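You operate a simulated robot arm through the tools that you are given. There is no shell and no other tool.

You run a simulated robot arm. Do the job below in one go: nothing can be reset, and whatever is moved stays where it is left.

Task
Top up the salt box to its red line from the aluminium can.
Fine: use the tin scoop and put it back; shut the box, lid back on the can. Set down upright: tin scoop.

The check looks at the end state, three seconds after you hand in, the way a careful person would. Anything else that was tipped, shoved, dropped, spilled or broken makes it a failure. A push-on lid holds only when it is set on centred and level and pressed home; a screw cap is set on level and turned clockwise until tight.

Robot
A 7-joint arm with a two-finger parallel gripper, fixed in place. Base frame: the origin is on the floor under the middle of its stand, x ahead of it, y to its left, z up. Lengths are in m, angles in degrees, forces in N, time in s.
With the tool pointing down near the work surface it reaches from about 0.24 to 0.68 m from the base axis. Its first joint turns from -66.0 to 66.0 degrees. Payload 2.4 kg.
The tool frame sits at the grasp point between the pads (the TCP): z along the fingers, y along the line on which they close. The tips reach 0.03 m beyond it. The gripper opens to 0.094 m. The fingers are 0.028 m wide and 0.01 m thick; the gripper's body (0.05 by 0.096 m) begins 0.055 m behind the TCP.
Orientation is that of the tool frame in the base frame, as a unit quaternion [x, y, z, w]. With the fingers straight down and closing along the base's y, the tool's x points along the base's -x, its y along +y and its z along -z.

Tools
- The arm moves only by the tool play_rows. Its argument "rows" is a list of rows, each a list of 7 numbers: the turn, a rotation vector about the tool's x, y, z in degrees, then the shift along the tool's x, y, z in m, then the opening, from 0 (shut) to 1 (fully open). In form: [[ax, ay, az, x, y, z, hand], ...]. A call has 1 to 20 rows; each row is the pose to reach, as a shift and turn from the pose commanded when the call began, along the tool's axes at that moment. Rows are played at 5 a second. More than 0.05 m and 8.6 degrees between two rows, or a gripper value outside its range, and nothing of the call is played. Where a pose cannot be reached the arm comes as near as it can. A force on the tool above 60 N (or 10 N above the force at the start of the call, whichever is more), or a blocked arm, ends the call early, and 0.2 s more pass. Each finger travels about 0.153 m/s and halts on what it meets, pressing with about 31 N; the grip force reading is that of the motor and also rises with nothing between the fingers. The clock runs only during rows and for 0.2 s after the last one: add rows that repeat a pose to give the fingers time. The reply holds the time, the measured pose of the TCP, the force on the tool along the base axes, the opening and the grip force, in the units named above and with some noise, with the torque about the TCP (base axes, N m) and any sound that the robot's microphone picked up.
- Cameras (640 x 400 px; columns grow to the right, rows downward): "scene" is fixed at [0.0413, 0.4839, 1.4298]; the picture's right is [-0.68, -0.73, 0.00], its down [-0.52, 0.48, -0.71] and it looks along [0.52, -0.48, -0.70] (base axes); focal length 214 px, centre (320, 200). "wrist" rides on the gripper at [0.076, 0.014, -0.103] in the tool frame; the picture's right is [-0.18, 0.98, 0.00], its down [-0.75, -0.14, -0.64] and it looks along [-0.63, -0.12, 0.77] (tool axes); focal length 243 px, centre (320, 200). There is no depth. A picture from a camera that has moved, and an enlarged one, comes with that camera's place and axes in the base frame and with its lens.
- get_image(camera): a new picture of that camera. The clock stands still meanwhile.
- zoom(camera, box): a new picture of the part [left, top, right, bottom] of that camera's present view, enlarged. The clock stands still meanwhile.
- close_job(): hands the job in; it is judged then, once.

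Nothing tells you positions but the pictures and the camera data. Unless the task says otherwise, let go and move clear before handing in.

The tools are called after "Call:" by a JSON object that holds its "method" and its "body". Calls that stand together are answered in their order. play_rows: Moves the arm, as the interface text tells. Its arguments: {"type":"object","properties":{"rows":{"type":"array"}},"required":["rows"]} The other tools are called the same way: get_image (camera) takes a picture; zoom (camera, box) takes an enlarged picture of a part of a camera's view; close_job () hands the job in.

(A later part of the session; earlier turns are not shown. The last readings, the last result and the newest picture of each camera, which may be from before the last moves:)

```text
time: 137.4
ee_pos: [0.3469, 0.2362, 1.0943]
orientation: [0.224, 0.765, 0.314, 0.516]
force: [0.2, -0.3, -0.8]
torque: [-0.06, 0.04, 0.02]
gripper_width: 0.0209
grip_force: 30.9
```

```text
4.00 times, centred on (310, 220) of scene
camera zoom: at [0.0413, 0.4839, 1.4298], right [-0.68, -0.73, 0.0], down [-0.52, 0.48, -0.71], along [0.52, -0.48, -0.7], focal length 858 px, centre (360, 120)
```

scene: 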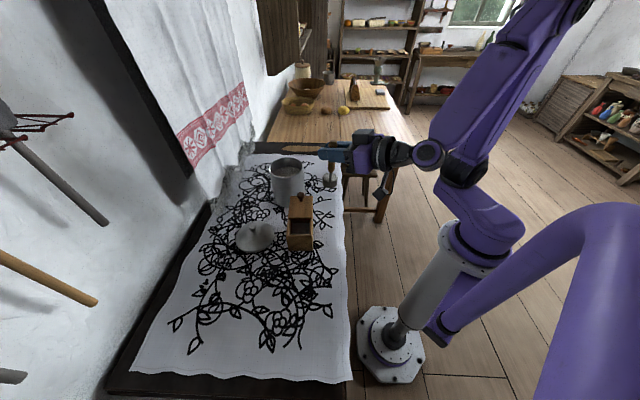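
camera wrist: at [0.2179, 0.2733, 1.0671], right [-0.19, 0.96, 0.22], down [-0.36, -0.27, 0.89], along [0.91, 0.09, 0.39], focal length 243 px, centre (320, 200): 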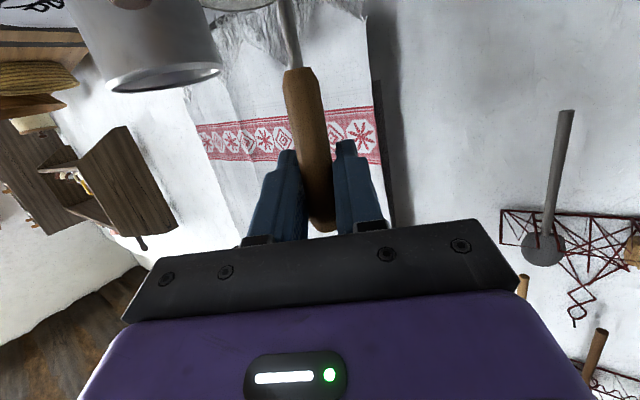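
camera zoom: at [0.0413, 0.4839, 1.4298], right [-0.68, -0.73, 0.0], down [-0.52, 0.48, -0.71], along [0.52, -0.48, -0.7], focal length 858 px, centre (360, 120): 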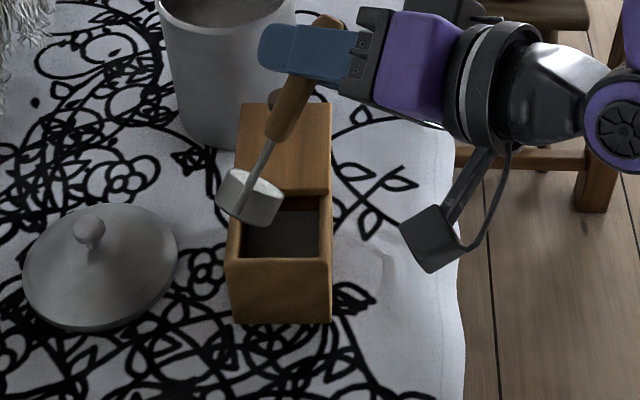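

The lip is over the opening and the salt is still level in the cup. I'll continue tipping to 90°, shifting a little towards the opening's middle.

Call:
{"method": "play_rows", "body": {"rows": [[0, 0, 7.5, -0.0098, -0.0144, 0.0037, 0.05], [0, 0, 15, -0.014, -0.0254, 0.0032, 0.05], [0, 0, 22.5, -0.0151, -0.0371, 0.003, 0.05], [0, 0, 30, -0.0161, -0.0487, 0.0028, 0.05]]}}

Call:
{"method": "zoom", "body": {"camera": "scene", "box": [260, 170, 360, 270]}}

```text
time: 138.4
ee_pos: [0.353, 0.193, 1.0696]
orientation: [0.415, 0.681, 0.435, 0.418]
force: [-1.0, -0.4, -0.7]
torque: [-0.05, -0.03, 0.0]
gripper_width: 0.0211
grip_force: 31.0
```

```text
4.00 times, centred on (310, 220) of scene
camera zoom: at [0.0413, 0.4839, 1.4298], right [-0.68, -0.73, 0.0], down [-0.52, 0.48, -0.71], along [0.52, -0.48, -0.7], focal length 858 px, centre (360, 120)
```

zoom: 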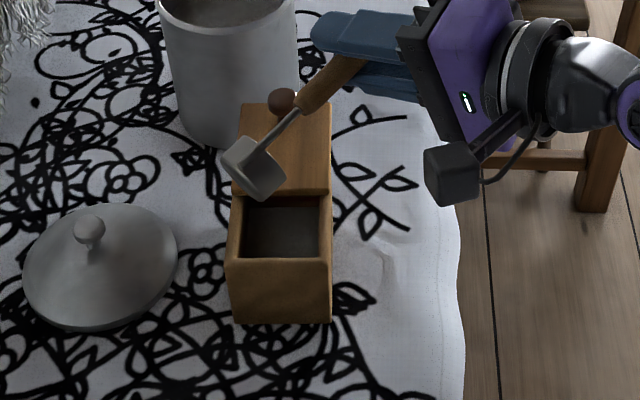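

Call:
{"method": "zoom", "body": {"camera": "scene", "box": [280, 195, 320, 240]}}

```text
8.89 times, centred on (300, 218) of scene
camera zoom: at [0.0413, 0.4839, 1.4298], right [-0.68, -0.73, 0.0], down [-0.52, 0.48, -0.71], along [0.52, -0.48, -0.7], focal length 1906 px, centre (498, 44)
```

zoom: 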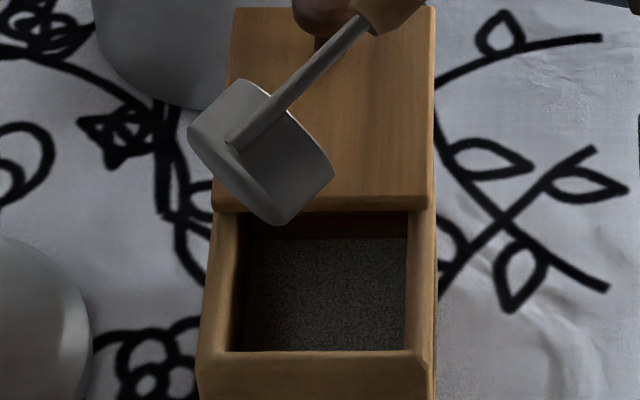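

The salt is starting to go in. I'll continue to the full tip with the lip held over the opening.

Call:
{"method": "play_rows", "body": {"rows": [[0, 0, 7.5, -0.0059, -0.012, -0.002, 0.05], [0, 0, 15, -0.0117, -0.024, -0.004, 0.05], [0, 0, 22.5, -0.0132, -0.036, -0.0055, 0.05], [0, 0, 30, -0.0146, -0.0479, -0.0069, 0.05], [0, 0, 30, -0.0146, -0.0479, -0.0069, 0.05]]}}

Call:
{"method": "zoom", "body": {"camera": "scene", "box": [280, 195, 320, 240]}}

Call:
{"method": "get_image", "body": {"camera": "scene"}}

```text
time: 139.6
ee_pos: [0.3422, 0.1658, 1.0293]
orientation: [0.577, 0.549, 0.53, 0.291]
force: [0.0, -0.1, -0.7]
torque: [-0.1, 0.0, -0.01]
gripper_width: 0.0208
grip_force: 31.4
```

```text
8.89 times, centred on (300, 218) of scene
camera zoom: at [0.0413, 0.4839, 1.4298], right [-0.68, -0.73, 0.0], down [-0.52, 0.48, -0.71], along [0.52, -0.48, -0.7], focal length 1906 px, centre (498, 44)
```

zoom: 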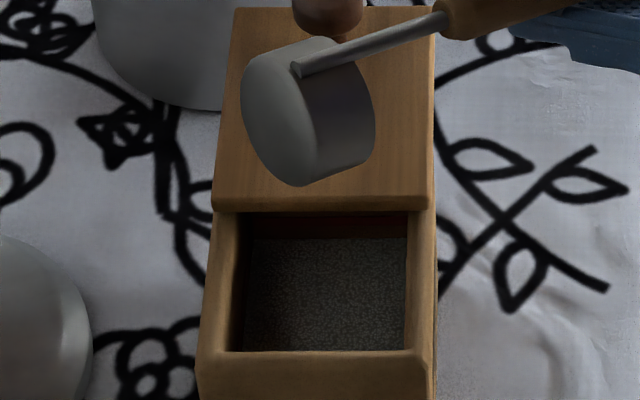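

```text
taken
```

scene: 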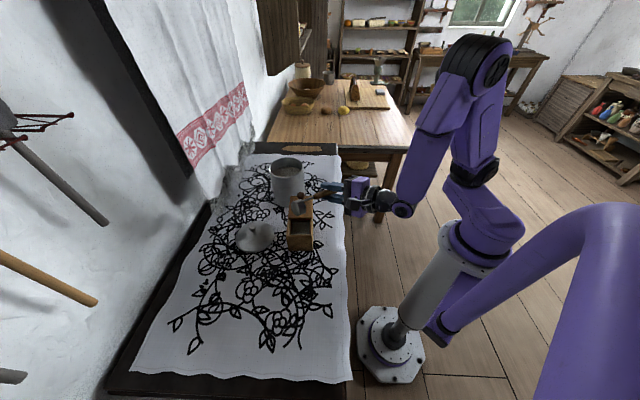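

Call:
{"method": "zoom", "body": {"camera": "scene", "box": [292, 214, 314, 232]}}

```text
16.00 times, centred on (303, 223) of scene
camera zoom: at [0.0413, 0.4839, 1.4298], right [-0.68, -0.73, 0.0], down [-0.52, 0.48, -0.71], along [0.52, -0.48, -0.7], focal length 3432 px, centre (592, -168)
```

zoom: 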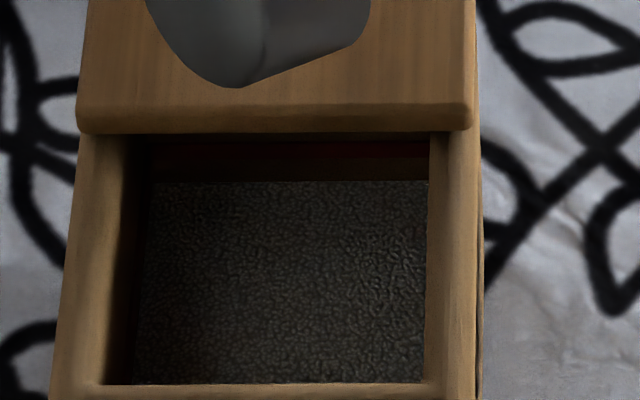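

The salt has risen by about a third of the needed height. I'll finish the tip to 130° to empty the cup.

Call:
{"method": "play_rows", "body": {"rows": [[0, 0, 7.5, -0.0038, -0.0111, -0.001, 0.05], [0, 0, 15, -0.0075, -0.0221, -0.002, 0.05], [0, 0, 20, -0.0069, -0.0295, -0.0021, 0.05], [0, 0, 25, -0.0062, -0.0368, -0.0021, 0.05], [0, 0, 25, -0.0062, -0.0368, -0.0021, 0.05], [0, 0, 25, -0.0062, -0.0368, -0.0021, 0.05]]}}

Call:
{"method": "zoom", "body": {"camera": "scene", "box": [280, 195, 320, 240]}}

Call:
{"method": "zoom", "body": {"camera": "scene", "box": [292, 214, 314, 232]}}

```text
time: 141.0
ee_pos: [0.3294, 0.166, 0.9926]
orientation: [0.682, 0.413, 0.58, 0.169]
force: [0.6, -0.3, -0.2]
torque: [-0.05, 0.02, -0.01]
gripper_width: 0.0211
grip_force: 30.4
```

```text
8.89 times, centred on (300, 218) of scene
camera zoom: at [0.0413, 0.4839, 1.4298], right [-0.68, -0.73, 0.0], down [-0.52, 0.48, -0.71], along [0.52, -0.48, -0.7], focal length 1906 px, centre (498, 44)
```

zoom: 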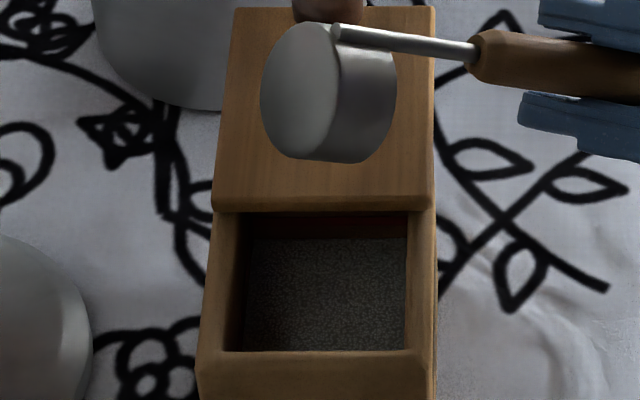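

```text
16.00 times, centred on (303, 223) of scene
camera zoom: at [0.0413, 0.4839, 1.4298], right [-0.68, -0.73, 0.0], down [-0.52, 0.48, -0.71], along [0.52, -0.48, -0.7], focal length 3432 px, centre (592, -168)
```

zoom: 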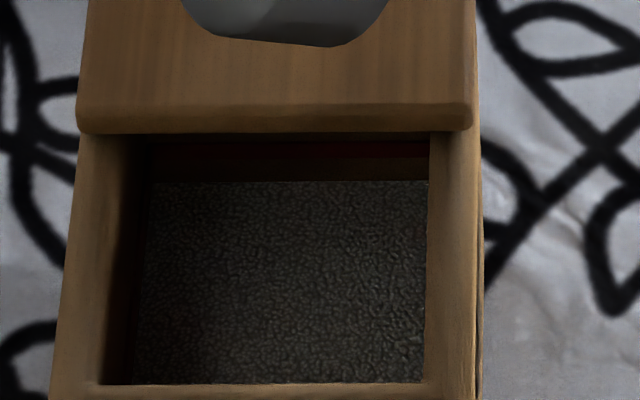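

The scoop has emptied, and one scoop raised the level by about 36% of what's needed, so three scoops should just reach the line. I'll untip along the same path.

Call:
{"method": "play_rows", "body": {"rows": [[0, 0, -5, 0.0025, 0.0069, 0.0001, 0.05], [0, 0, -10, 0.005, 0.0138, 0.0002, 0.05], [0, 0, -17.5, 0.0131, 0.0222, 0.0012, 0.05], [0, 0, -25, 0.0212, 0.0306, 0.0021, 0.05], [0, 0, -32.5, 0.0318, 0.0363, 0.0036, 0.05], [0, 0, -40, 0.0423, 0.042, 0.0051, 0.05], [0, 0, -47.5, 0.0555, 0.0441, 0.0071, 0.05], [0, 0, -55, 0.0687, 0.0462, 0.009, 0.05], [0, 0, -62.5, 0.0804, 0.0461, 0.0093, 0.05], [0, 0, -70, 0.0921, 0.046, 0.0095, 0.05], [0, 0, -77.5, 0.1054, 0.0402, 0.0079, 0.05], [0, 0, -85, 0.1186, 0.0343, 0.0063, 0.05], [0, 0, -92.5, 0.1287, 0.0284, 0.0069, 0.05], [0, 0, -100, 0.1388, 0.0225, 0.0075, 0.05], [0, 0, -107.5, 0.1474, 0.0208, 0.007, 0.05], [0, 0, -115, 0.1559, 0.0191, 0.0065, 0.05], [0, 0, -122.5, 0.1623, 0.0168, 0.0063, 0.05], [0, 0, -130, 0.1687, 0.0144, 0.0061, 0.05], [0, 0, -130, 0.1687, 0.0144, 0.0061, 0.05]]}}

Call:
{"method": "zoom", "body": {"camera": "scene", "box": [260, 170, 360, 270]}}

Call:
{"method": "zoom", "body": {"camera": "scene", "box": [284, 195, 314, 225]}}

```text
time: 145.0
ee_pos: [0.338, 0.2877, 1.1127]
orientation: [-0.086, 0.793, 0.09, 0.597]
force: [0.4, -0.4, -1.6]
torque: [0.02, 0.02, 0.03]
gripper_width: 0.021
grip_force: 31.1
```

```text
4.00 times, centred on (310, 220) of scene
camera zoom: at [0.0413, 0.484, 1.4298], right [-0.68, -0.73, 0.0], down [-0.52, 0.48, -0.71], along [0.52, -0.48, -0.7], focal length 858 px, centre (360, 120)
```

zoom: 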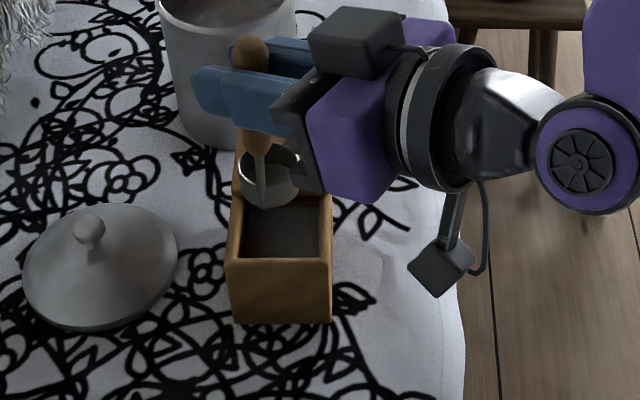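

```text
13.33 times, centred on (299, 210) of scene
camera zoom: at [0.0413, 0.484, 1.4298], right [-0.68, -0.73, 0.0], down [-0.52, 0.48, -0.71], along [0.52, -0.48, -0.7], focal length 2860 px, centre (600, 67)
```

zoom: 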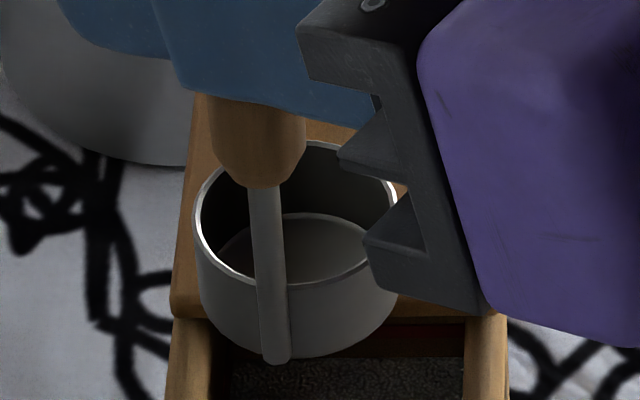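

The cup is empty and nothing spilled. I'll go back to the can for the second scoop along the same route.

Call:
{"method": "play_rows", "body": {"rows": [[0, 0, 0, -0.0012, -0.0271, -0.0087, 0.05], [0, 0, 0, -0.0025, -0.0543, -0.0175, 0.05], [0, 0, 0, -0.0037, -0.0814, -0.0262, 0.05], [0, 0, 0, -0.005, -0.1086, -0.0349, 0.05], [0, 0, 0, -0.0252, -0.1078, -0.0405, 0.05], [0, 0, 0, -0.0454, -0.107, -0.0462, 0.05], [0, 0, 0, -0.0454, -0.107, -0.0462, 0.05]]}}

Call:
{"method": "play_rows", "body": {"rows": [[-2.4, 0.1, -0.7, -0.0066, -0.0086, 0.0296, 0.05], [-4.8, 0.2, -1.35, -0.0132, -0.0172, 0.0592, 0.05], [-7.2, 0.3, -2.0, -0.0198, -0.0259, 0.0888, 0.05], [-9.6, 0.4, -2.7, -0.0264, -0.0345, 0.1183, 0.05], [-12.0, 0.5, -3.4, -0.033, -0.0431, 0.1479, 0.05], [-14.4, 0.6, -4.05, -0.0396, -0.0517, 0.1775, 0.05], [-14.4, 0.6, -4.05, -0.0396, -0.0517, 0.1775, 0.05]]}}

Call:
{"method": "zoom", "body": {"camera": "scene", "box": [250, 120, 350, 210]}}

```text
time: 146.6
ee_pos: [0.3334, 0.1732, 1.1639]
orientation: [-0.086, 0.792, 0.091, 0.597]
force: [-0.4, 0.0, -1.8]
torque: [0.0, 0.04, -0.04]
gripper_width: 0.0208
grip_force: 30.9
```

```text
time: 148.2
ee_pos: [0.5219, 0.1678, 1.1548]
orientation: [-0.188, 0.775, 0.167, 0.58]
force: [1.2, 1.1, -0.4]
torque: [0.05, 0.03, 0.02]
gripper_width: 0.0211
grip_force: 30.8
```

```text
4.44 times, centred on (300, 165) of scene
camera zoom: at [0.0413, 0.4839, 1.4298], right [-0.68, -0.73, 0.0], down [-0.52, 0.48, -0.71], along [0.52, -0.48, -0.7], focal length 953 px, centre (409, 356)
```

zoom: 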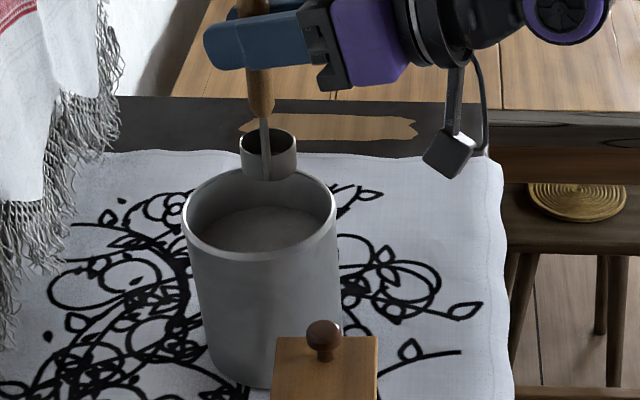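

The scoop is over the can again. I'll repeat the tilt, plunge, level and lift, a few millimetres deeper.

Call:
{"method": "play_rows", "body": {"rows": [[0, 0, 6.25, 0, 0, 0, 0.05], [0, 0, 12.5, 0, 0, 0, 0.05], [0, 0, 18.75, 0, 0, 0, 0.05], [0, 0, 25, 0, 0, 0, 0.05], [0, 0, 25, 0.0288, -0.0012, 0.0081, 0.05], [0, 0, 25, 0.0577, -0.0024, 0.0162, 0.05], [0, 0, 25, 0.0769, -0.0033, 0.0216, 0.05], [0, 0, 25, 0.0884, -0.0038, 0.0248, 0.05], [0, 0, 18.75, 0.0907, -0.0006, 0.0254, 0.05], [0, 0, 12.5, 0.0931, 0.0026, 0.0259, 0.05], [0, 0, 6.25, 0.0954, 0.0058, 0.0265, 0.05], [0, 0, 0, 0.0977, 0.009, 0.027, 0.05], [0, 0, 0, 0.0977, 0.009, 0.027, 0.05], [0, 0, 0, 0.0785, 0.0098, 0.0216, 0.05], [0, 0, 0, 0.0544, 0.0108, 0.0149, 0.05], [0, 0, 0, 0.0304, 0.0119, 0.0081, 0.05], [0, 0, 0, 0.0064, 0.0129, 0.0014, 0.05], [0, 0, 0, -0.0109, 0.0136, -0.0035, 0.05], [0, 0, 0, -0.0109, 0.0136, -0.0035, 0.05]]}}

Call:
{"method": "zoom", "body": {"camera": "scene", "box": [265, 135, 325, 215]}}

Call:
{"method": "zoom", "body": {"camera": "scene", "box": [280, 135, 310, 165]}}

```text
time: 152.2
ee_pos: [0.5149, 0.1786, 1.1645]
orientation: [-0.19, 0.774, 0.169, 0.58]
force: [0.9, -0.6, -1.3]
torque: [0.0, 0.03, -0.04]
gripper_width: 0.0207
grip_force: 31.0
```

```text
5.00 times, centred on (295, 175) of scene
camera zoom: at [0.0413, 0.4839, 1.4298], right [-0.68, -0.73, 0.0], down [-0.52, 0.48, -0.71], along [0.52, -0.48, -0.7], focal length 1072 px, centre (445, 325)
```

zoom: 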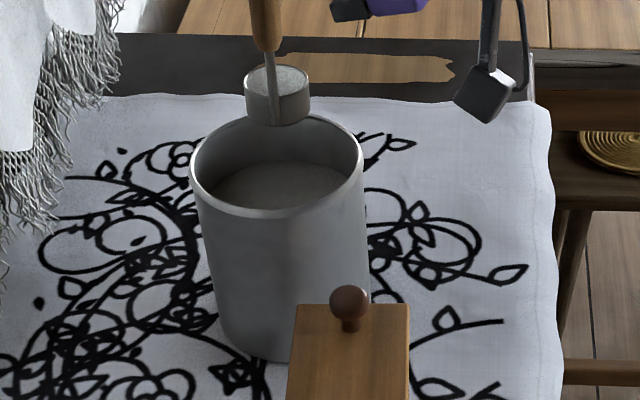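

```text
13.33 times, centred on (295, 150) of scene
camera zoom: at [0.0413, 0.4839, 1.4298], right [-0.68, -0.73, 0.0], down [-0.52, 0.48, -0.71], along [0.52, -0.48, -0.7], focal length 2860 px, centre (653, 867)
```

zoom: 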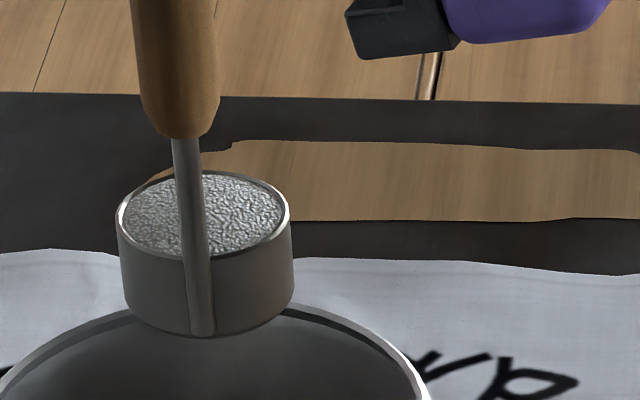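

Full again. I'll carry it to the box along the same path as before.

Call:
{"method": "play_rows", "body": {"rows": [[1.8, -0.1, 0.5, 0.0059, 0.0104, -0.0194, 0.05], [3.6, -0.15, 1.0, 0.0118, 0.0207, -0.0388, 0.05], [5.4, -0.2, 1.5, 0.0176, 0.0311, -0.0581, 0.05], [7.2, -0.3, 2.0, 0.0235, 0.0415, -0.0775, 0.05], [9.0, -0.4, 2.5, 0.0294, 0.0518, -0.0969, 0.05], [10.8, -0.45, 3.0, 0.0353, 0.0622, -0.1163, 0.05], [12.6, -0.5, 3.5, 0.0411, 0.0725, -0.1356, 0.05], [14.4, -0.6, 4.05, 0.047, 0.0829, -0.155, 0.05], [14.4, -0.6, 4.05, 0.047, 0.0829, -0.155, 0.05]]}}

Call:
{"method": "play_rows", "body": {"rows": [[0, 0, 0, 0.0202, -0.0008, 0.0056, 0.05], [0, 0, 0, 0.0404, -0.0016, 0.0113, 0.05], [0, 0, 0, 0.0414, 0.0201, 0.0183, 0.05], [0, 0, 0, 0.0424, 0.0418, 0.0253, 0.05], [0, 0, 0, 0.0434, 0.0636, 0.0322, 0.05], [0, 0, 0, 0.0444, 0.0853, 0.0392, 0.05], [0, 0, 0, 0.0454, 0.107, 0.0462, 0.05], [0, 0, 0, 0.0454, 0.107, 0.0462, 0.05]]}}

Call:
{"method": "zoom", "body": {"camera": "scene", "box": [260, 170, 360, 270]}}

```text
time: 154.2
ee_pos: [0.332, 0.1731, 1.166]
orientation: [-0.086, 0.793, 0.091, 0.597]
force: [0.8, 0.1, -0.6]
torque: [0.0, 0.02, -0.02]
gripper_width: 0.0204
grip_force: 31.1
```

```text
time: 156.0
ee_pos: [0.3384, 0.286, 1.1119]
orientation: [-0.086, 0.793, 0.091, 0.597]
force: [0.0, 0.3, -0.7]
torque: [0.0, 0.02, -0.01]
gripper_width: 0.0208
grip_force: 31.0
```

```text
4.00 times, centred on (310, 220) of scene
camera zoom: at [0.0413, 0.484, 1.4298], right [-0.68, -0.73, 0.0], down [-0.52, 0.48, -0.71], along [0.52, -0.48, -0.7], focal length 858 px, centre (360, 120)
```

zoom: 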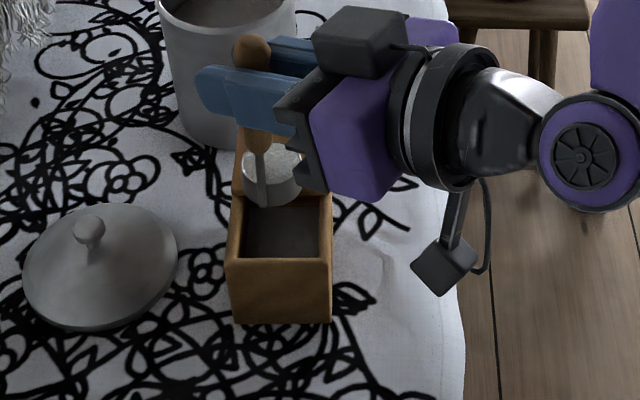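

The cup is in the same place as for the first pour. I'll tip it over the opening again.

Call:
{"method": "play_rows", "body": {"rows": [[0, 0, 7.5, 0.0023, -0.0064, 0.0002, 0.05], [0, 0, 15, 0.0046, -0.0127, 0.0004, 0.05], [0, 0, 22.5, 0.0088, -0.0203, 0.0008, 0.05], [0, 0, 30, 0.0131, -0.0279, 0.0013, 0.05], [0, 0, 37.5, 0.015, -0.0395, 0.0007, 0.05], [0, 0, 45, 0.0169, -0.051, 0.0001, 0.05], [0, 0, 52.5, 0.021, -0.065, 0.0018, 0.05], [0, 0, 60, 0.025, -0.0789, 0.0034, 0.05], [0, 0, 67.5, 0.0325, -0.0879, 0.0032, 0.05], [0, 0, 75, 0.0399, -0.0969, 0.0029, 0.05], [0, 0, 82.5, 0.05, -0.1057, 0.0009, 0.05], [0, 0, 90, 0.0601, -0.1145, -0.0011, 0.05], [0, 0, 97.5, 0.0713, -0.119, -0.0026, 0.05], [0, 0, 105, 0.0824, -0.1234, -0.004, 0.05], [0, 0, 112.5, 0.0941, -0.1242, -0.005, 0.05], [0, 0, 112.5, 0.0941, -0.1242, -0.005, 0.05], [0, 0, 112.5, 0.0941, -0.1242, -0.005, 0.05]]}}

Call:
{"method": "zoom", "body": {"camera": "scene", "box": [292, 214, 314, 232]}}

Call:
{"method": "zoom", "body": {"camera": "scene", "box": [270, 185, 334, 250]}}

```text
time: 159.6
ee_pos: [0.3394, 0.1623, 1.0174]
orientation: [0.612, 0.512, 0.547, 0.255]
force: [0.7, 0.7, -2.2]
torque: [-0.08, 0.06, -0.01]
gripper_width: 0.0205
grip_force: 31.4
```

```text
16.00 times, centred on (303, 223) of scene
camera zoom: at [0.0413, 0.4839, 1.4298], right [-0.68, -0.73, 0.0], down [-0.52, 0.48, -0.71], along [0.52, -0.48, -0.7], focal length 3432 px, centre (592, -168)
```

zoom: 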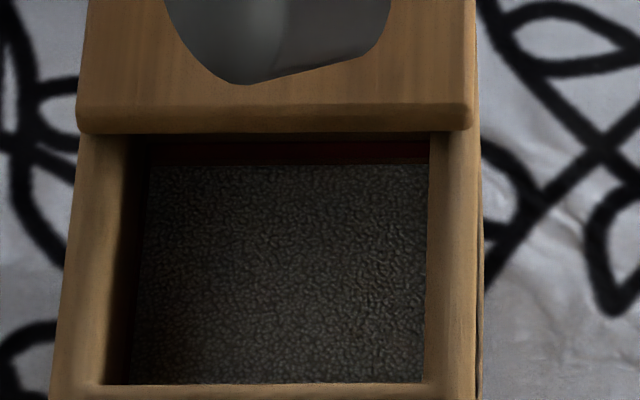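

```text
6.15 times, centred on (302, 218) of scene
camera zoom: at [0.0413, 0.4839, 1.4298], right [-0.68, -0.73, 0.0], down [-0.52, 0.48, -0.71], along [0.52, -0.48, -0.7], focal length 1320 px, centre (431, 92)
```

zoom: 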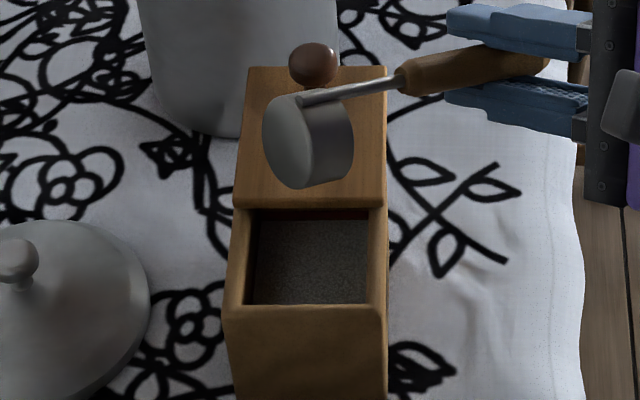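

Two scoops in, and the salt is now close to the red line. I'll look closely at the line before deciding how much more to add.

Call:
{"method": "zoom", "body": {"camera": "scene", "box": [297, 216, 311, 225]}}

Call:
{"method": "zoom", "body": {"camera": "scene", "box": [304, 217, 311, 222]}}

```text
16.00 times, centred on (304, 220) of scene
camera zoom: at [0.0413, 0.4839, 1.4298], right [-0.68, -0.73, 0.0], down [-0.52, 0.48, -0.71], along [0.52, -0.48, -0.7], focal length 3432 px, centre (576, -128)
```

zoom: 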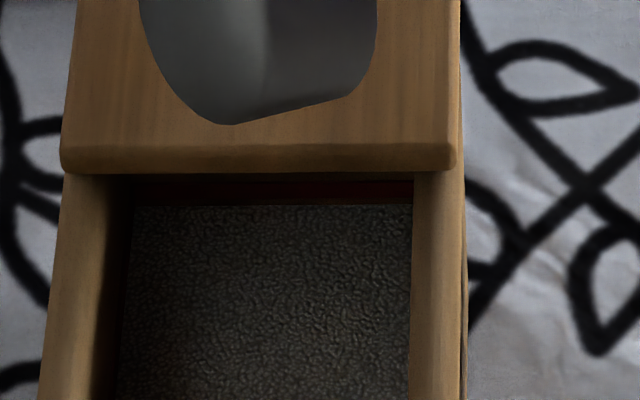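

```text
16.00 times, centred on (308, 220) of scene
camera zoom: at [0.0413, 0.4839, 1.4298], right [-0.68, -0.73, 0.0], down [-0.52, 0.48, -0.71], along [0.52, -0.48, -0.7], focal length 3432 px, centre (520, -112)
```

zoom: 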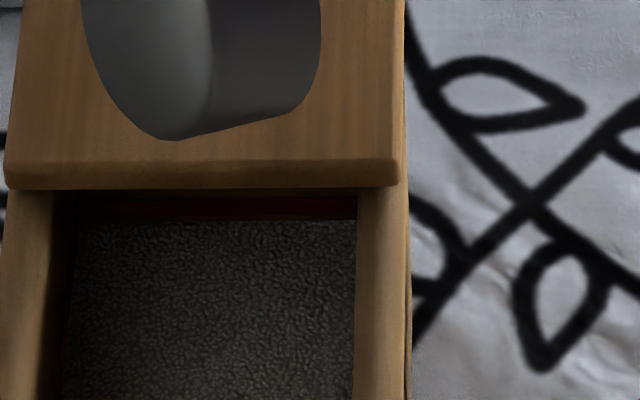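

The salt is 8 px below the red band, whose visible extent is about 16 px, and each scoop adds 16 px. One more full scoop should land in the middle of the line. I'll untip now.

Call:
{"method": "play_rows", "body": {"rows": [[0, 0, -7.5, 0.0051, 0.0105, 0.0008, 0.05], [0, 0, -15, 0.0135, 0.0191, 0.0024, 0.05], [0, 0, -22.5, 0.0218, 0.0276, 0.0039, 0.05], [0, 0, -30, 0.0338, 0.0336, 0.0059, 0.05], [0, 0, -37.5, 0.0458, 0.0396, 0.0078, 0.05], [0, 0, -45, 0.057, 0.0431, 0.008, 0.05], [0, 0, -52.5, 0.0682, 0.0465, 0.0082, 0.05], [0, 0, -60, 0.0826, 0.0449, 0.0067, 0.05], [0, 0, -67.5, 0.097, 0.0433, 0.0051, 0.05], [0, 0, -75, 0.1084, 0.0407, 0.0057, 0.05], [0, 0, -82.5, 0.1198, 0.038, 0.0062, 0.05], [0, 0, -90, 0.1285, 0.039, 0.0058, 0.05], [0, 0, -97.5, 0.1372, 0.04, 0.0054, 0.05], [0, 0, -105, 0.1439, 0.0397, 0.0052, 0.05], [0, 0, -112.5, 0.1506, 0.0394, 0.0049, 0.05], [0, 0, -112.5, 0.1506, 0.0394, 0.0049, 0.05]]}}

Call:
{"method": "zoom", "body": {"camera": "scene", "box": [284, 195, 314, 225]}}

Call:
{"method": "zoom", "body": {"camera": "scene", "box": [250, 170, 350, 270]}}

```text
time: 163.0
ee_pos: [0.3369, 0.2867, 1.1121]
orientation: [-0.087, 0.792, 0.091, 0.597]
force: [0.5, -0.1, -1.5]
torque: [0.0, -0.01, 0.04]
gripper_width: 0.0205
grip_force: 30.5
```

```text
13.33 times, centred on (299, 210) of scene
camera zoom: at [0.0413, 0.484, 1.4298], right [-0.68, -0.73, 0.0], down [-0.52, 0.48, -0.71], along [0.52, -0.48, -0.7], focal length 2860 px, centre (600, 67)
```

zoom: 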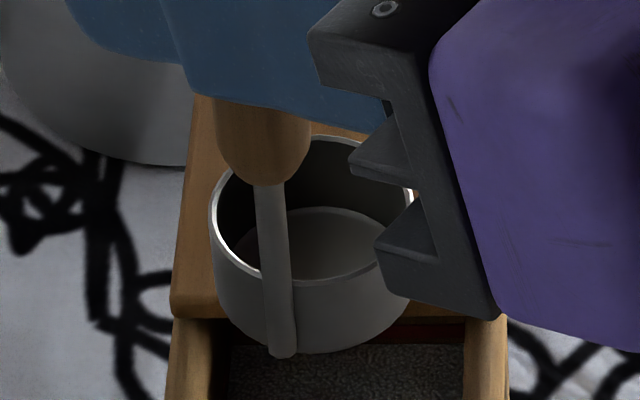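

```text
4.00 times, centred on (300, 220) of scene
camera zoom: at [0.0413, 0.484, 1.4298], right [-0.68, -0.73, 0.0], down [-0.52, 0.48, -0.71], along [0.52, -0.48, -0.7], focal length 858 px, centre (400, 120)
```

zoom: 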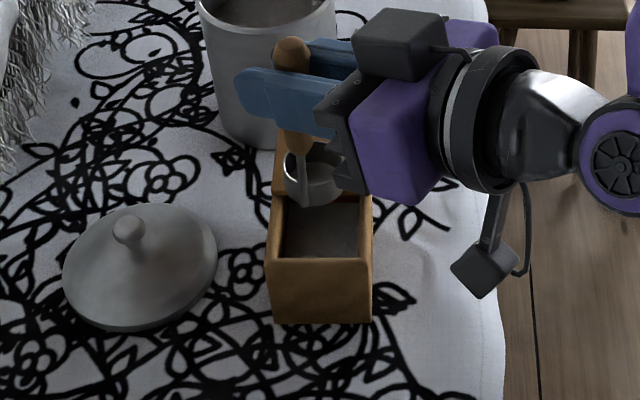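

The cup is empty again and the cloth is clean. I'll fetch the third scoop.

Call:
{"method": "play_rows", "body": {"rows": [[0, 0, 0, -0.0012, -0.0271, -0.0087, 0.05], [0, 0, 0, -0.0025, -0.0543, -0.0175, 0.05], [0, 0, 0, -0.0037, -0.0814, -0.0262, 0.05], [0, 0, 0, -0.005, -0.1086, -0.0349, 0.05], [0, 0, 0, -0.0252, -0.1078, -0.0405, 0.05], [0, 0, 0, -0.0454, -0.107, -0.0462, 0.05], [0, 0, 0, -0.0454, -0.107, -0.0462, 0.05]]}}

Call:
{"method": "play_rows", "body": {"rows": [[-2.4, 0.1, -0.7, -0.0066, -0.0086, 0.0296, 0.05], [-4.8, 0.2, -1.35, -0.0132, -0.0172, 0.0592, 0.05], [-7.2, 0.3, -2.0, -0.0198, -0.0259, 0.0888, 0.05], [-9.6, 0.4, -2.7, -0.0264, -0.0345, 0.1183, 0.05], [-12.0, 0.5, -3.4, -0.033, -0.0431, 0.1479, 0.05], [-14.4, 0.6, -4.05, -0.0396, -0.0517, 0.1775, 0.05], [-14.4, 0.6, -4.05, -0.0396, -0.0517, 0.1775, 0.05]]}}

Call:
{"method": "zoom", "body": {"camera": "scene", "box": [250, 120, 350, 210]}}

```text
time: 164.6
ee_pos: [0.3333, 0.171, 1.1645]
orientation: [-0.086, 0.793, 0.091, 0.597]
force: [0.6, 0.2, -1.2]
torque: [0.02, 0.01, -0.01]
gripper_width: 0.0205
grip_force: 31.2
```

```text
time: 166.2
ee_pos: [0.5222, 0.1665, 1.1521]
orientation: [-0.187, 0.775, 0.167, 0.58]
force: [0.8, -0.2, -1.0]
torque: [0.03, 0.02, -0.01]
gripper_width: 0.0206
grip_force: 31.0
```

```text
4.44 times, centred on (300, 165) of scene
camera zoom: at [0.0413, 0.4839, 1.4298], right [-0.68, -0.73, 0.0], down [-0.52, 0.48, -0.71], along [0.52, -0.48, -0.7], focal length 953 px, centre (409, 356)
```

zoom: 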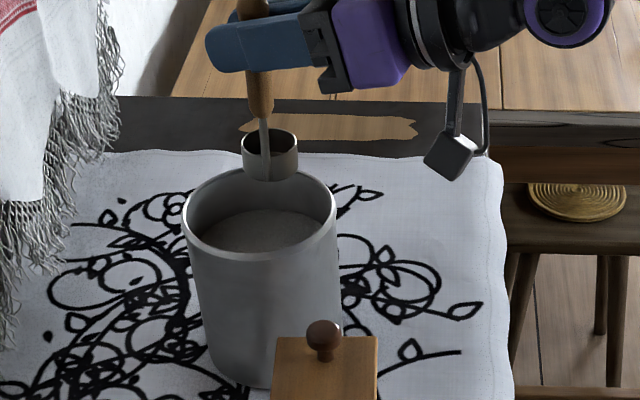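

Call:
{"method": "play_rows", "body": {"rows": [[0, 0, 6.25, 0, 0.001, 0, 0.05], [0, 0, 12.5, 0, 0.002, 0, 0.05], [0, 0, 18.75, 0, 0.002, 0, 0.05], [0, 0, 25, 0, 0.002, 0, 0.05], [0, 0, 25, 0.0288, 0.0008, 0.0081, 0.05], [0, 0, 25, 0.0577, -0.0004, 0.0162, 0.05], [0, 0, 25, 0.0769, -0.0013, 0.0216, 0.05], [0, 0, 25, 0.0913, -0.0019, 0.0256, 0.05], [0, 0, 18.75, 0.0936, 0.0013, 0.0262, 0.05], [0, 0, 12.5, 0.096, 0.0045, 0.0267, 0.05], [0, 0, 6.25, 0.0983, 0.0077, 0.0272, 0.05], [0, 0, 0, 0.1006, 0.011, 0.0278, 0.05], [0, 0, 0, 0.1006, 0.011, 0.0278, 0.05], [0, 0, 0, 0.0785, 0.0118, 0.0216, 0.05], [0, 0, 0, 0.0544, 0.0128, 0.0149, 0.05], [0, 0, 0, 0.0304, 0.0139, 0.0081, 0.05], [0, 0, 0, 0.0064, 0.0149, 0.0014, 0.05], [0, 0, 0, -0.0109, 0.0156, -0.0035, 0.05], [0, 0, 0, -0.0109, 0.0156, -0.0035, 0.05]]}}

Call:
{"method": "zoom", "body": {"camera": "scene", "box": [265, 135, 325, 215]}}

Call:
{"method": "zoom", "body": {"camera": "scene", "box": [280, 135, 310, 165]}}

```text
time: 170.2
ee_pos: [0.5131, 0.1796, 1.1645]
orientation: [-0.189, 0.774, 0.168, 0.58]
force: [0.7, -0.9, -0.7]
torque: [0.03, -0.03, 0.03]
gripper_width: 0.0204
grip_force: 30.8
```

```text
5.00 times, centred on (295, 175) of scene
camera zoom: at [0.0413, 0.4839, 1.4298], right [-0.68, -0.73, 0.0], down [-0.52, 0.48, -0.71], along [0.52, -0.48, -0.7], focal length 1072 px, centre (445, 325)
```

zoom: 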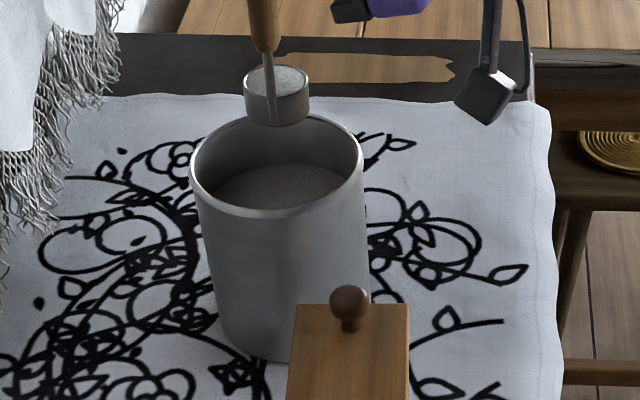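

```text
13.33 times, centred on (295, 150) of scene
camera zoom: at [0.0413, 0.4839, 1.4298], right [-0.68, -0.73, 0.0], down [-0.52, 0.48, -0.71], along [0.52, -0.48, -0.7], focal length 2860 px, centre (653, 867)
```

zoom: 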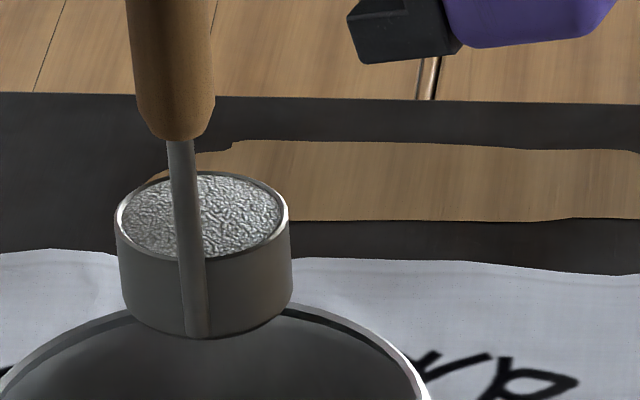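

Third full scoop. I'll carry it to the box.

Call:
{"method": "play_rows", "body": {"rows": [[1.8, -0.1, 0.5, 0.0059, 0.0104, -0.0194, 0.05], [3.6, -0.15, 1.0, 0.0118, 0.0207, -0.0388, 0.05], [5.4, -0.2, 1.5, 0.0176, 0.0311, -0.0581, 0.05], [7.2, -0.3, 2.0, 0.0235, 0.0415, -0.0775, 0.05], [9.0, -0.4, 2.5, 0.0294, 0.0518, -0.0969, 0.05], [10.8, -0.45, 3.0, 0.0353, 0.0622, -0.1163, 0.05], [12.6, -0.5, 3.5, 0.0411, 0.0725, -0.1356, 0.05], [14.4, -0.6, 4.05, 0.047, 0.0829, -0.155, 0.05], [14.4, -0.6, 4.05, 0.047, 0.0829, -0.155, 0.05]]}}

Call:
{"method": "play_rows", "body": {"rows": [[0, 0, 0, 0.0202, -0.0008, 0.0056, 0.05], [0, 0, 0, 0.0404, -0.0016, 0.0113, 0.05], [0, 0, 0, 0.0414, 0.0201, 0.0183, 0.05], [0, 0, 0, 0.0424, 0.0418, 0.0253, 0.05], [0, 0, 0, 0.0434, 0.0636, 0.0322, 0.05], [0, 0, 0, 0.0444, 0.0853, 0.0392, 0.05], [0, 0, 0, 0.0454, 0.107, 0.0462, 0.05], [0, 0, 0, 0.0454, 0.107, 0.0462, 0.05]]}}

Call:
{"method": "zoom", "body": {"camera": "scene", "box": [260, 170, 360, 270]}}

```text
time: 172.2
ee_pos: [0.3308, 0.1724, 1.1628]
orientation: [-0.086, 0.792, 0.09, 0.597]
force: [0.0, 0.1, -1.5]
torque: [0.03, 0.01, 0.0]
gripper_width: 0.0204
grip_force: 30.8
```

```text
time: 174.0
ee_pos: [0.3358, 0.2878, 1.1122]
orientation: [-0.086, 0.793, 0.091, 0.597]
force: [0.4, 0.3, -1.4]
torque: [-0.01, 0.02, -0.01]
gripper_width: 0.0205
grip_force: 31.2
```

```text
4.00 times, centred on (310, 220) of scene
camera zoom: at [0.0413, 0.484, 1.4298], right [-0.68, -0.73, 0.0], down [-0.52, 0.48, -0.71], along [0.52, -0.48, -0.7], focal length 858 px, centre (360, 120)
```

zoom: 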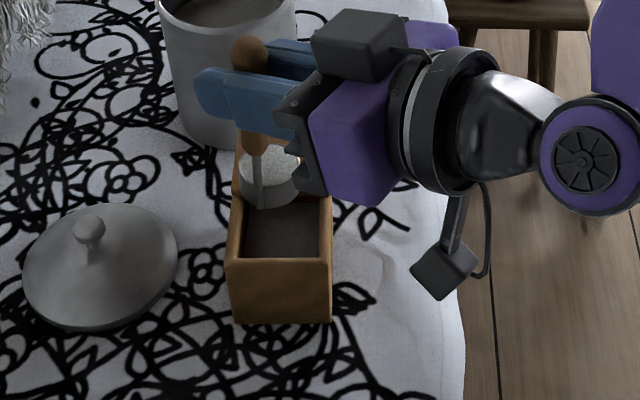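

I'll tip in stages this time, checking the level against the line as I go.

Call:
{"method": "play_rows", "body": {"rows": [[0, 0, 7.5, 0.0023, -0.0064, 0.0002, 0.05], [0, 0, 15, 0.0046, -0.0127, 0.0004, 0.05], [0, 0, 22.5, 0.0088, -0.0203, 0.0008, 0.05], [0, 0, 30, 0.0131, -0.0279, 0.0013, 0.05], [0, 0, 37.5, 0.015, -0.0395, 0.0007, 0.05], [0, 0, 45, 0.0169, -0.051, 0.0001, 0.05], [0, 0, 52.5, 0.021, -0.065, 0.0018, 0.05], [0, 0, 60, 0.025, -0.0789, 0.0034, 0.05], [0, 0, 67.5, 0.0325, -0.0879, 0.0032, 0.05], [0, 0, 75, 0.0399, -0.0969, 0.0029, 0.05], [0, 0, 75, 0.0399, -0.0969, 0.0029, 0.05]]}}

Call:
{"method": "zoom", "body": {"camera": "scene", "box": [292, 214, 314, 232]}}

```text
time: 176.4
ee_pos: [0.3533, 0.1925, 1.0675]
orientation: [0.414, 0.681, 0.435, 0.418]
force: [0.2, 0.0, -0.8]
torque: [-0.09, -0.03, 0.01]
gripper_width: 0.0208
grip_force: 31.4
```

```text
16.00 times, centred on (303, 223) of scene
camera zoom: at [0.0413, 0.4839, 1.4298], right [-0.68, -0.73, 0.0], down [-0.52, 0.48, -0.71], along [0.52, -0.48, -0.7], focal length 3432 px, centre (592, -168)
```

zoom: 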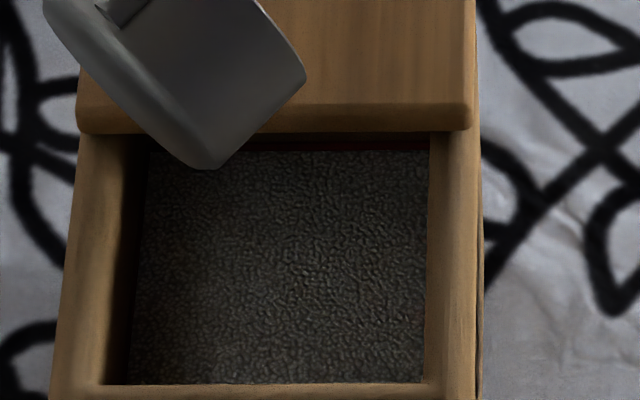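

The level is now on the red band. I'll finish the tip so the scoop is fully empty.

Call:
{"method": "play_rows", "body": {"rows": [[0, 0, 7.5, -0.0059, -0.012, -0.002, 0.05], [0, 0, 15, -0.0117, -0.024, -0.004, 0.05], [0, 0, 22.5, -0.0132, -0.036, -0.0055, 0.05], [0, 0, 30, -0.0146, -0.0479, -0.0069, 0.05], [0, 0, 37.5, -0.0123, -0.0594, -0.0079, 0.05], [0, 0, 37.5, -0.0123, -0.0594, -0.0079, 0.05]]}}

Call:
{"method": "zoom", "body": {"camera": "scene", "box": [292, 214, 314, 232]}}

```text
time: 177.8
ee_pos: [0.3374, 0.1636, 1.0169]
orientation: [0.612, 0.511, 0.547, 0.256]
force: [0.6, -0.2, -0.4]
torque: [-0.09, 0.04, -0.01]
gripper_width: 0.0207
grip_force: 31.5
```

```text
16.00 times, centred on (303, 223) of scene
camera zoom: at [0.0413, 0.4839, 1.4298], right [-0.68, -0.73, 0.0], down [-0.52, 0.48, -0.71], along [0.52, -0.48, -0.7], focal length 3432 px, centre (592, -168)
```

zoom: 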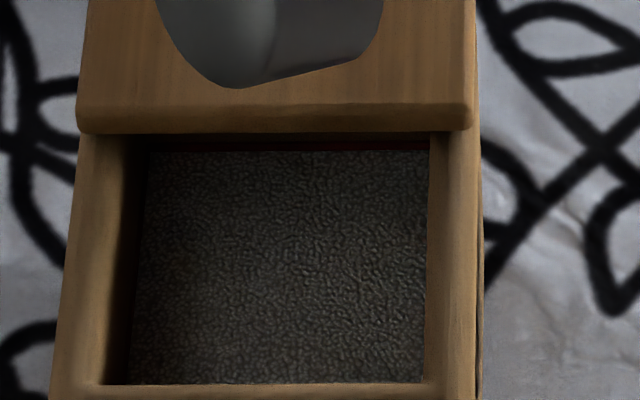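

The salt now sits on the red line. I'll untip along the same path and take the scoop back to its spot.

Call:
{"method": "play_rows", "body": {"rows": [[0, 0, -7.5, 0.0051, 0.0105, 0.0008, 0.05], [0, 0, -15, 0.0135, 0.0191, 0.0024, 0.05], [0, 0, -22.5, 0.0218, 0.0276, 0.0039, 0.05], [0, 0, -30, 0.0338, 0.0336, 0.0059, 0.05], [0, 0, -37.5, 0.0458, 0.0396, 0.0078, 0.05], [0, 0, -45, 0.057, 0.0431, 0.008, 0.05], [0, 0, -52.5, 0.0682, 0.0465, 0.0082, 0.05], [0, 0, -60, 0.0826, 0.0449, 0.0067, 0.05], [0, 0, -67.5, 0.097, 0.0433, 0.0051, 0.05], [0, 0, -75, 0.1084, 0.0407, 0.0057, 0.05], [0, 0, -82.5, 0.1198, 0.038, 0.0062, 0.05], [0, 0, -90, 0.1285, 0.039, 0.0058, 0.05], [0, 0, -97.5, 0.1372, 0.04, 0.0054, 0.05], [0, 0, -105, 0.1439, 0.0397, 0.0052, 0.05], [0, 0, -112.5, 0.1506, 0.0394, 0.0049, 0.05], [0, 0, -112.5, 0.1506, 0.0394, 0.0049, 0.05]]}}

Call:
{"method": "zoom", "body": {"camera": "scene", "box": [284, 195, 314, 225]}}

Call:
{"method": "zoom", "body": {"camera": "scene", "box": [250, 170, 350, 270]}}

```text
time: 181.2
ee_pos: [0.3366, 0.2871, 1.1114]
orientation: [-0.087, 0.792, 0.09, 0.597]
force: [-0.3, 0.0, -0.6]
torque: [0.01, 0.01, -0.01]
gripper_width: 0.0206
grip_force: 31.1
```

```text
13.33 times, centred on (299, 210) of scene
camera zoom: at [0.0413, 0.484, 1.4298], right [-0.68, -0.73, 0.0], down [-0.52, 0.48, -0.71], along [0.52, -0.48, -0.7], focal length 2860 px, centre (600, 67)
```

zoom: 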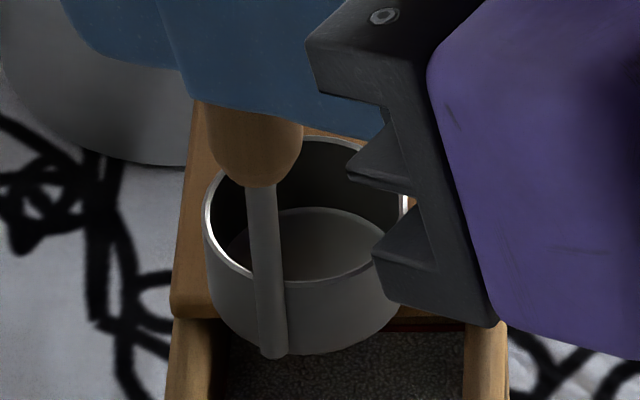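

```text
4.00 times, centred on (300, 220) of scene
camera zoom: at [0.0413, 0.484, 1.4298], right [-0.68, -0.73, 0.0], down [-0.52, 0.48, -0.71], along [0.52, -0.48, -0.7], focal length 858 px, centre (400, 120)
```

zoom: 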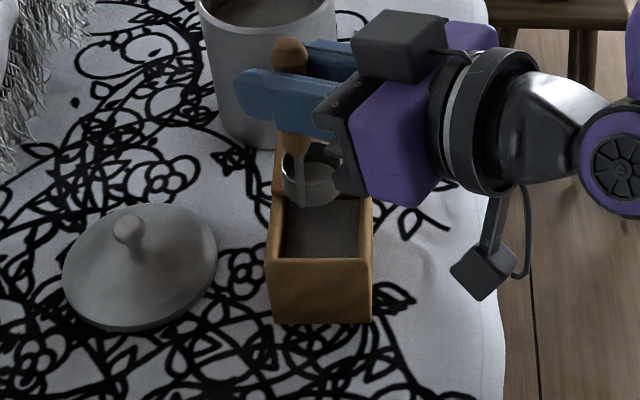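

The scoop is empty and leans only about 3° in the grip. I'll take it back over its original spot.

Call:
{"method": "play_rows", "body": {"rows": [[0, 0, 0, -0.0012, -0.0271, -0.0087, 0.05], [0, 0, 0, -0.0025, -0.0543, -0.0175, 0.05], [0, 0, 0, -0.0037, -0.0814, -0.0262, 0.05], [0, 0, 0, -0.005, -0.1086, -0.0349, 0.05], [0, 0, 0, -0.0252, -0.1078, -0.0405, 0.05], [0, 0, 0, -0.0454, -0.107, -0.0462, 0.05], [0, 0, 0, -0.0454, -0.107, -0.0462, 0.05]]}}

Call:
{"method": "play_rows", "body": {"rows": [[0, 0, 0, -0.0046, -0.0262, 0.0226, 0.05], [0, 0, 0, -0.0091, -0.0524, 0.0452, 0.05], [0, 0, 0, -0.0137, -0.0787, 0.0677, 0.05], [0, 0, 0, -0.0182, -0.1049, 0.0903, 0.05], [0, 0, 0, -0.0228, -0.1311, 0.1129, 0.05], [0, 0, 0, -0.0228, -0.1311, 0.1129, 0.05]]}}

Call:
{"method": "zoom", "body": {"camera": "scene", "box": [270, 100, 370, 200]}}

Call:
{"method": "zoom", "body": {"camera": "wrist", "box": [220, 0, 420, 240]}}

```text
time: 182.8
ee_pos: [0.3318, 0.1733, 1.1659]
orientation: [-0.086, 0.792, 0.091, 0.597]
force: [-0.1, 0.0, -2.3]
torque: [0.01, 0.03, 0.01]
gripper_width: 0.0206
grip_force: 30.6
```

```text
time: 184.2
ee_pos: [0.4749, 0.0763, 1.1515]
orientation: [-0.085, 0.792, 0.09, 0.598]
force: [-1.0, -0.3, -0.6]
torque: [-0.01, 0.01, -0.01]
gripper_width: 0.0205
grip_force: 31.2
```

```text
4.00 times, centred on (320, 150) of scene
camera zoom: at [0.0413, 0.4839, 1.4298], right [-0.68, -0.73, 0.0], down [-0.52, 0.48, -0.71], along [0.52, -0.48, -0.7], focal length 858 px, centre (320, 400)
```

zoom: 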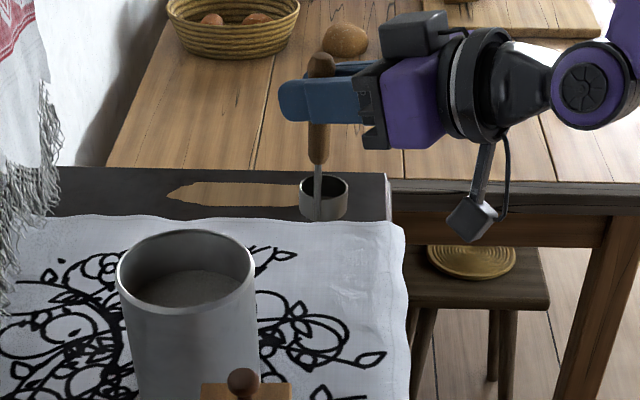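

```text
1.67 times, centred on (320, 120) of wrist
camera zoom: at [0.3558, 0.0612, 1.1066], right [-0.19, 0.96, 0.22], down [-0.36, -0.27, 0.89], along [0.91, 0.09, 0.39], focal length 404 px, centre (320, 333)
```

zoom: 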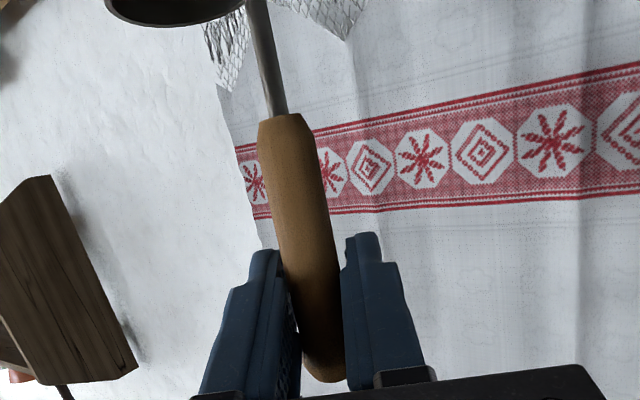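

The scoop hangs vertical over its old place. I'll lower it, slowing near the cloth.

Call:
{"method": "play_rows", "body": {"rows": [[0, 0, 0, 0.0337, -0.0014, 0.0095, 0.05], [0, 0, 0, 0.0673, -0.0027, 0.0189, 0.05], [0, 0, 0, 0.101, -0.0041, 0.0284, 0.05], [0, 0, 0, 0.125, -0.0051, 0.0351, 0.05], [0, 0, 0, 0.1394, -0.0057, 0.0392, 0.05], [0, 0, 0, 0.1394, -0.0057, 0.0392, 0.05]]}}

Call:
{"method": "zoom", "body": {"camera": "scene", "box": [290, 145, 350, 205]}}

```text
time: 185.6
ee_pos: [0.4769, 0.0769, 1.0036]
orientation: [-0.086, 0.792, 0.091, 0.597]
force: [0.7, 0.2, -0.2]
torque: [0.01, 0.05, 0.02]
gripper_width: 0.0205
grip_force: 31.1
```

```text
6.67 times, centred on (320, 175) of scene
camera zoom: at [0.0413, 0.4839, 1.4298], right [-0.68, -0.73, 0.0], down [-0.52, 0.48, -0.71], along [0.52, -0.48, -0.7], focal length 1430 px, centre (320, 367)
```

zoom: 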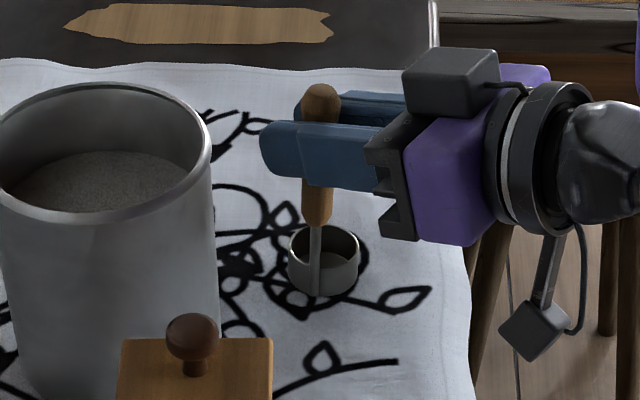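

It's about 4 mm off its old mark and leans roughly 2°. I'll correct both and ease down to contact.

Call:
{"method": "play_rows", "body": {"rows": [[0, 0, -2, 0.0008, -0.0021, -0.003, 0.05], [0, 0, -2, 0.0027, -0.0022, -0.0025, 0.05], [0, 0, -2, 0.0037, -0.0022, -0.0022, 0.05], [0, 0, -2, 0.0037, -0.0022, -0.0022, 0.05]]}}

```text
time: 186.6
ee_pos: [0.4735, 0.0724, 1.0016]
orientation: [-0.1, 0.791, 0.08, 0.598]
force: [0.2, 0.0, -1.3]
torque: [0.0, 0.0, -0.01]
gripper_width: 0.0207
grip_force: 30.9
```

Call:
{"method": "play_rows", "body": {"rows": [[0, 0, 0, 0.0014, 0, 0.0004, 0.05], [0, 0, 0, 0.0024, 0, 0.0007, 0.05], [0, 0, 0, 0.0024, 0, 0.0007, 0.05]]}}

Call:
{"method": "zoom", "body": {"camera": "scene", "box": [300, 155, 340, 205]}}

```text
time: 187.4
ee_pos: [0.4726, 0.0726, 0.9992]
orientation: [-0.1, 0.791, 0.08, 0.598]
force: [0.4, -0.6, -0.9]
torque: [0.03, 0.07, -0.01]
gripper_width: 0.0207
grip_force: 31.1
```

```text
8.00 times, centred on (320, 180) of scene
camera zoom: at [0.0413, 0.4839, 1.4298], right [-0.68, -0.73, 0.0], down [-0.52, 0.48, -0.71], along [0.52, -0.48, -0.7], focal length 1716 px, centre (320, 360)
```

zoom: 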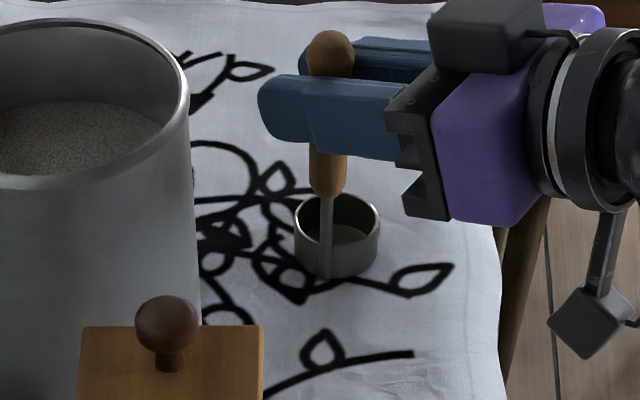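

Call:
{"method": "play_rows", "body": {"rows": [[0, 0, 0, 0.001, 0, 0.0003, 0.05], [0, 0, 0, 0.0019, 0, 0.0005, 0.05], [0, 0, 0, 0.0019, 0, 0.0005, 0.05]]}}

```text
time: 188.2
ee_pos: [0.4734, 0.0724, 0.9993]
orientation: [-0.1, 0.789, 0.081, 0.601]
force: [-2.9, 0.8, 19.7]
torque: [-0.15, 0.3, -0.04]
gripper_width: 0.0209
grip_force: 31.7
```

Contact with the cloth. I'll ease the pressure, then open.

Call:
{"method": "play_rows", "body": {"rows": [[0, 0, 0, -0.0008, 0, -0.0002, 0.05], [0, 0, 0, -0.0008, 0, -0.0002, 0.05]]}}

```text
time: 188.8
ee_pos: [0.4741, 0.0723, 0.9988]
orientation: [-0.1, 0.789, 0.081, 0.6]
force: [2.5, 2.4, 15.8]
torque: [0.07, -0.2, 0.03]
gripper_width: 0.0203
grip_force: 30.7
```

Call:
{"method": "play_rows", "body": {"rows": [[0, 0, 0, -0.0007, 0, -0.0002, 0.05], [0, 0, 0, -0.001, 0, -0.0003, 0.05]]}}

```text
time: 189.4
ee_pos: [0.4725, 0.0723, 0.9991]
orientation: [-0.101, 0.791, 0.081, 0.597]
force: [2.3, 1.4, 9.2]
torque: [0.04, -0.29, 0.04]
gripper_width: 0.0207
grip_force: 31.7
```

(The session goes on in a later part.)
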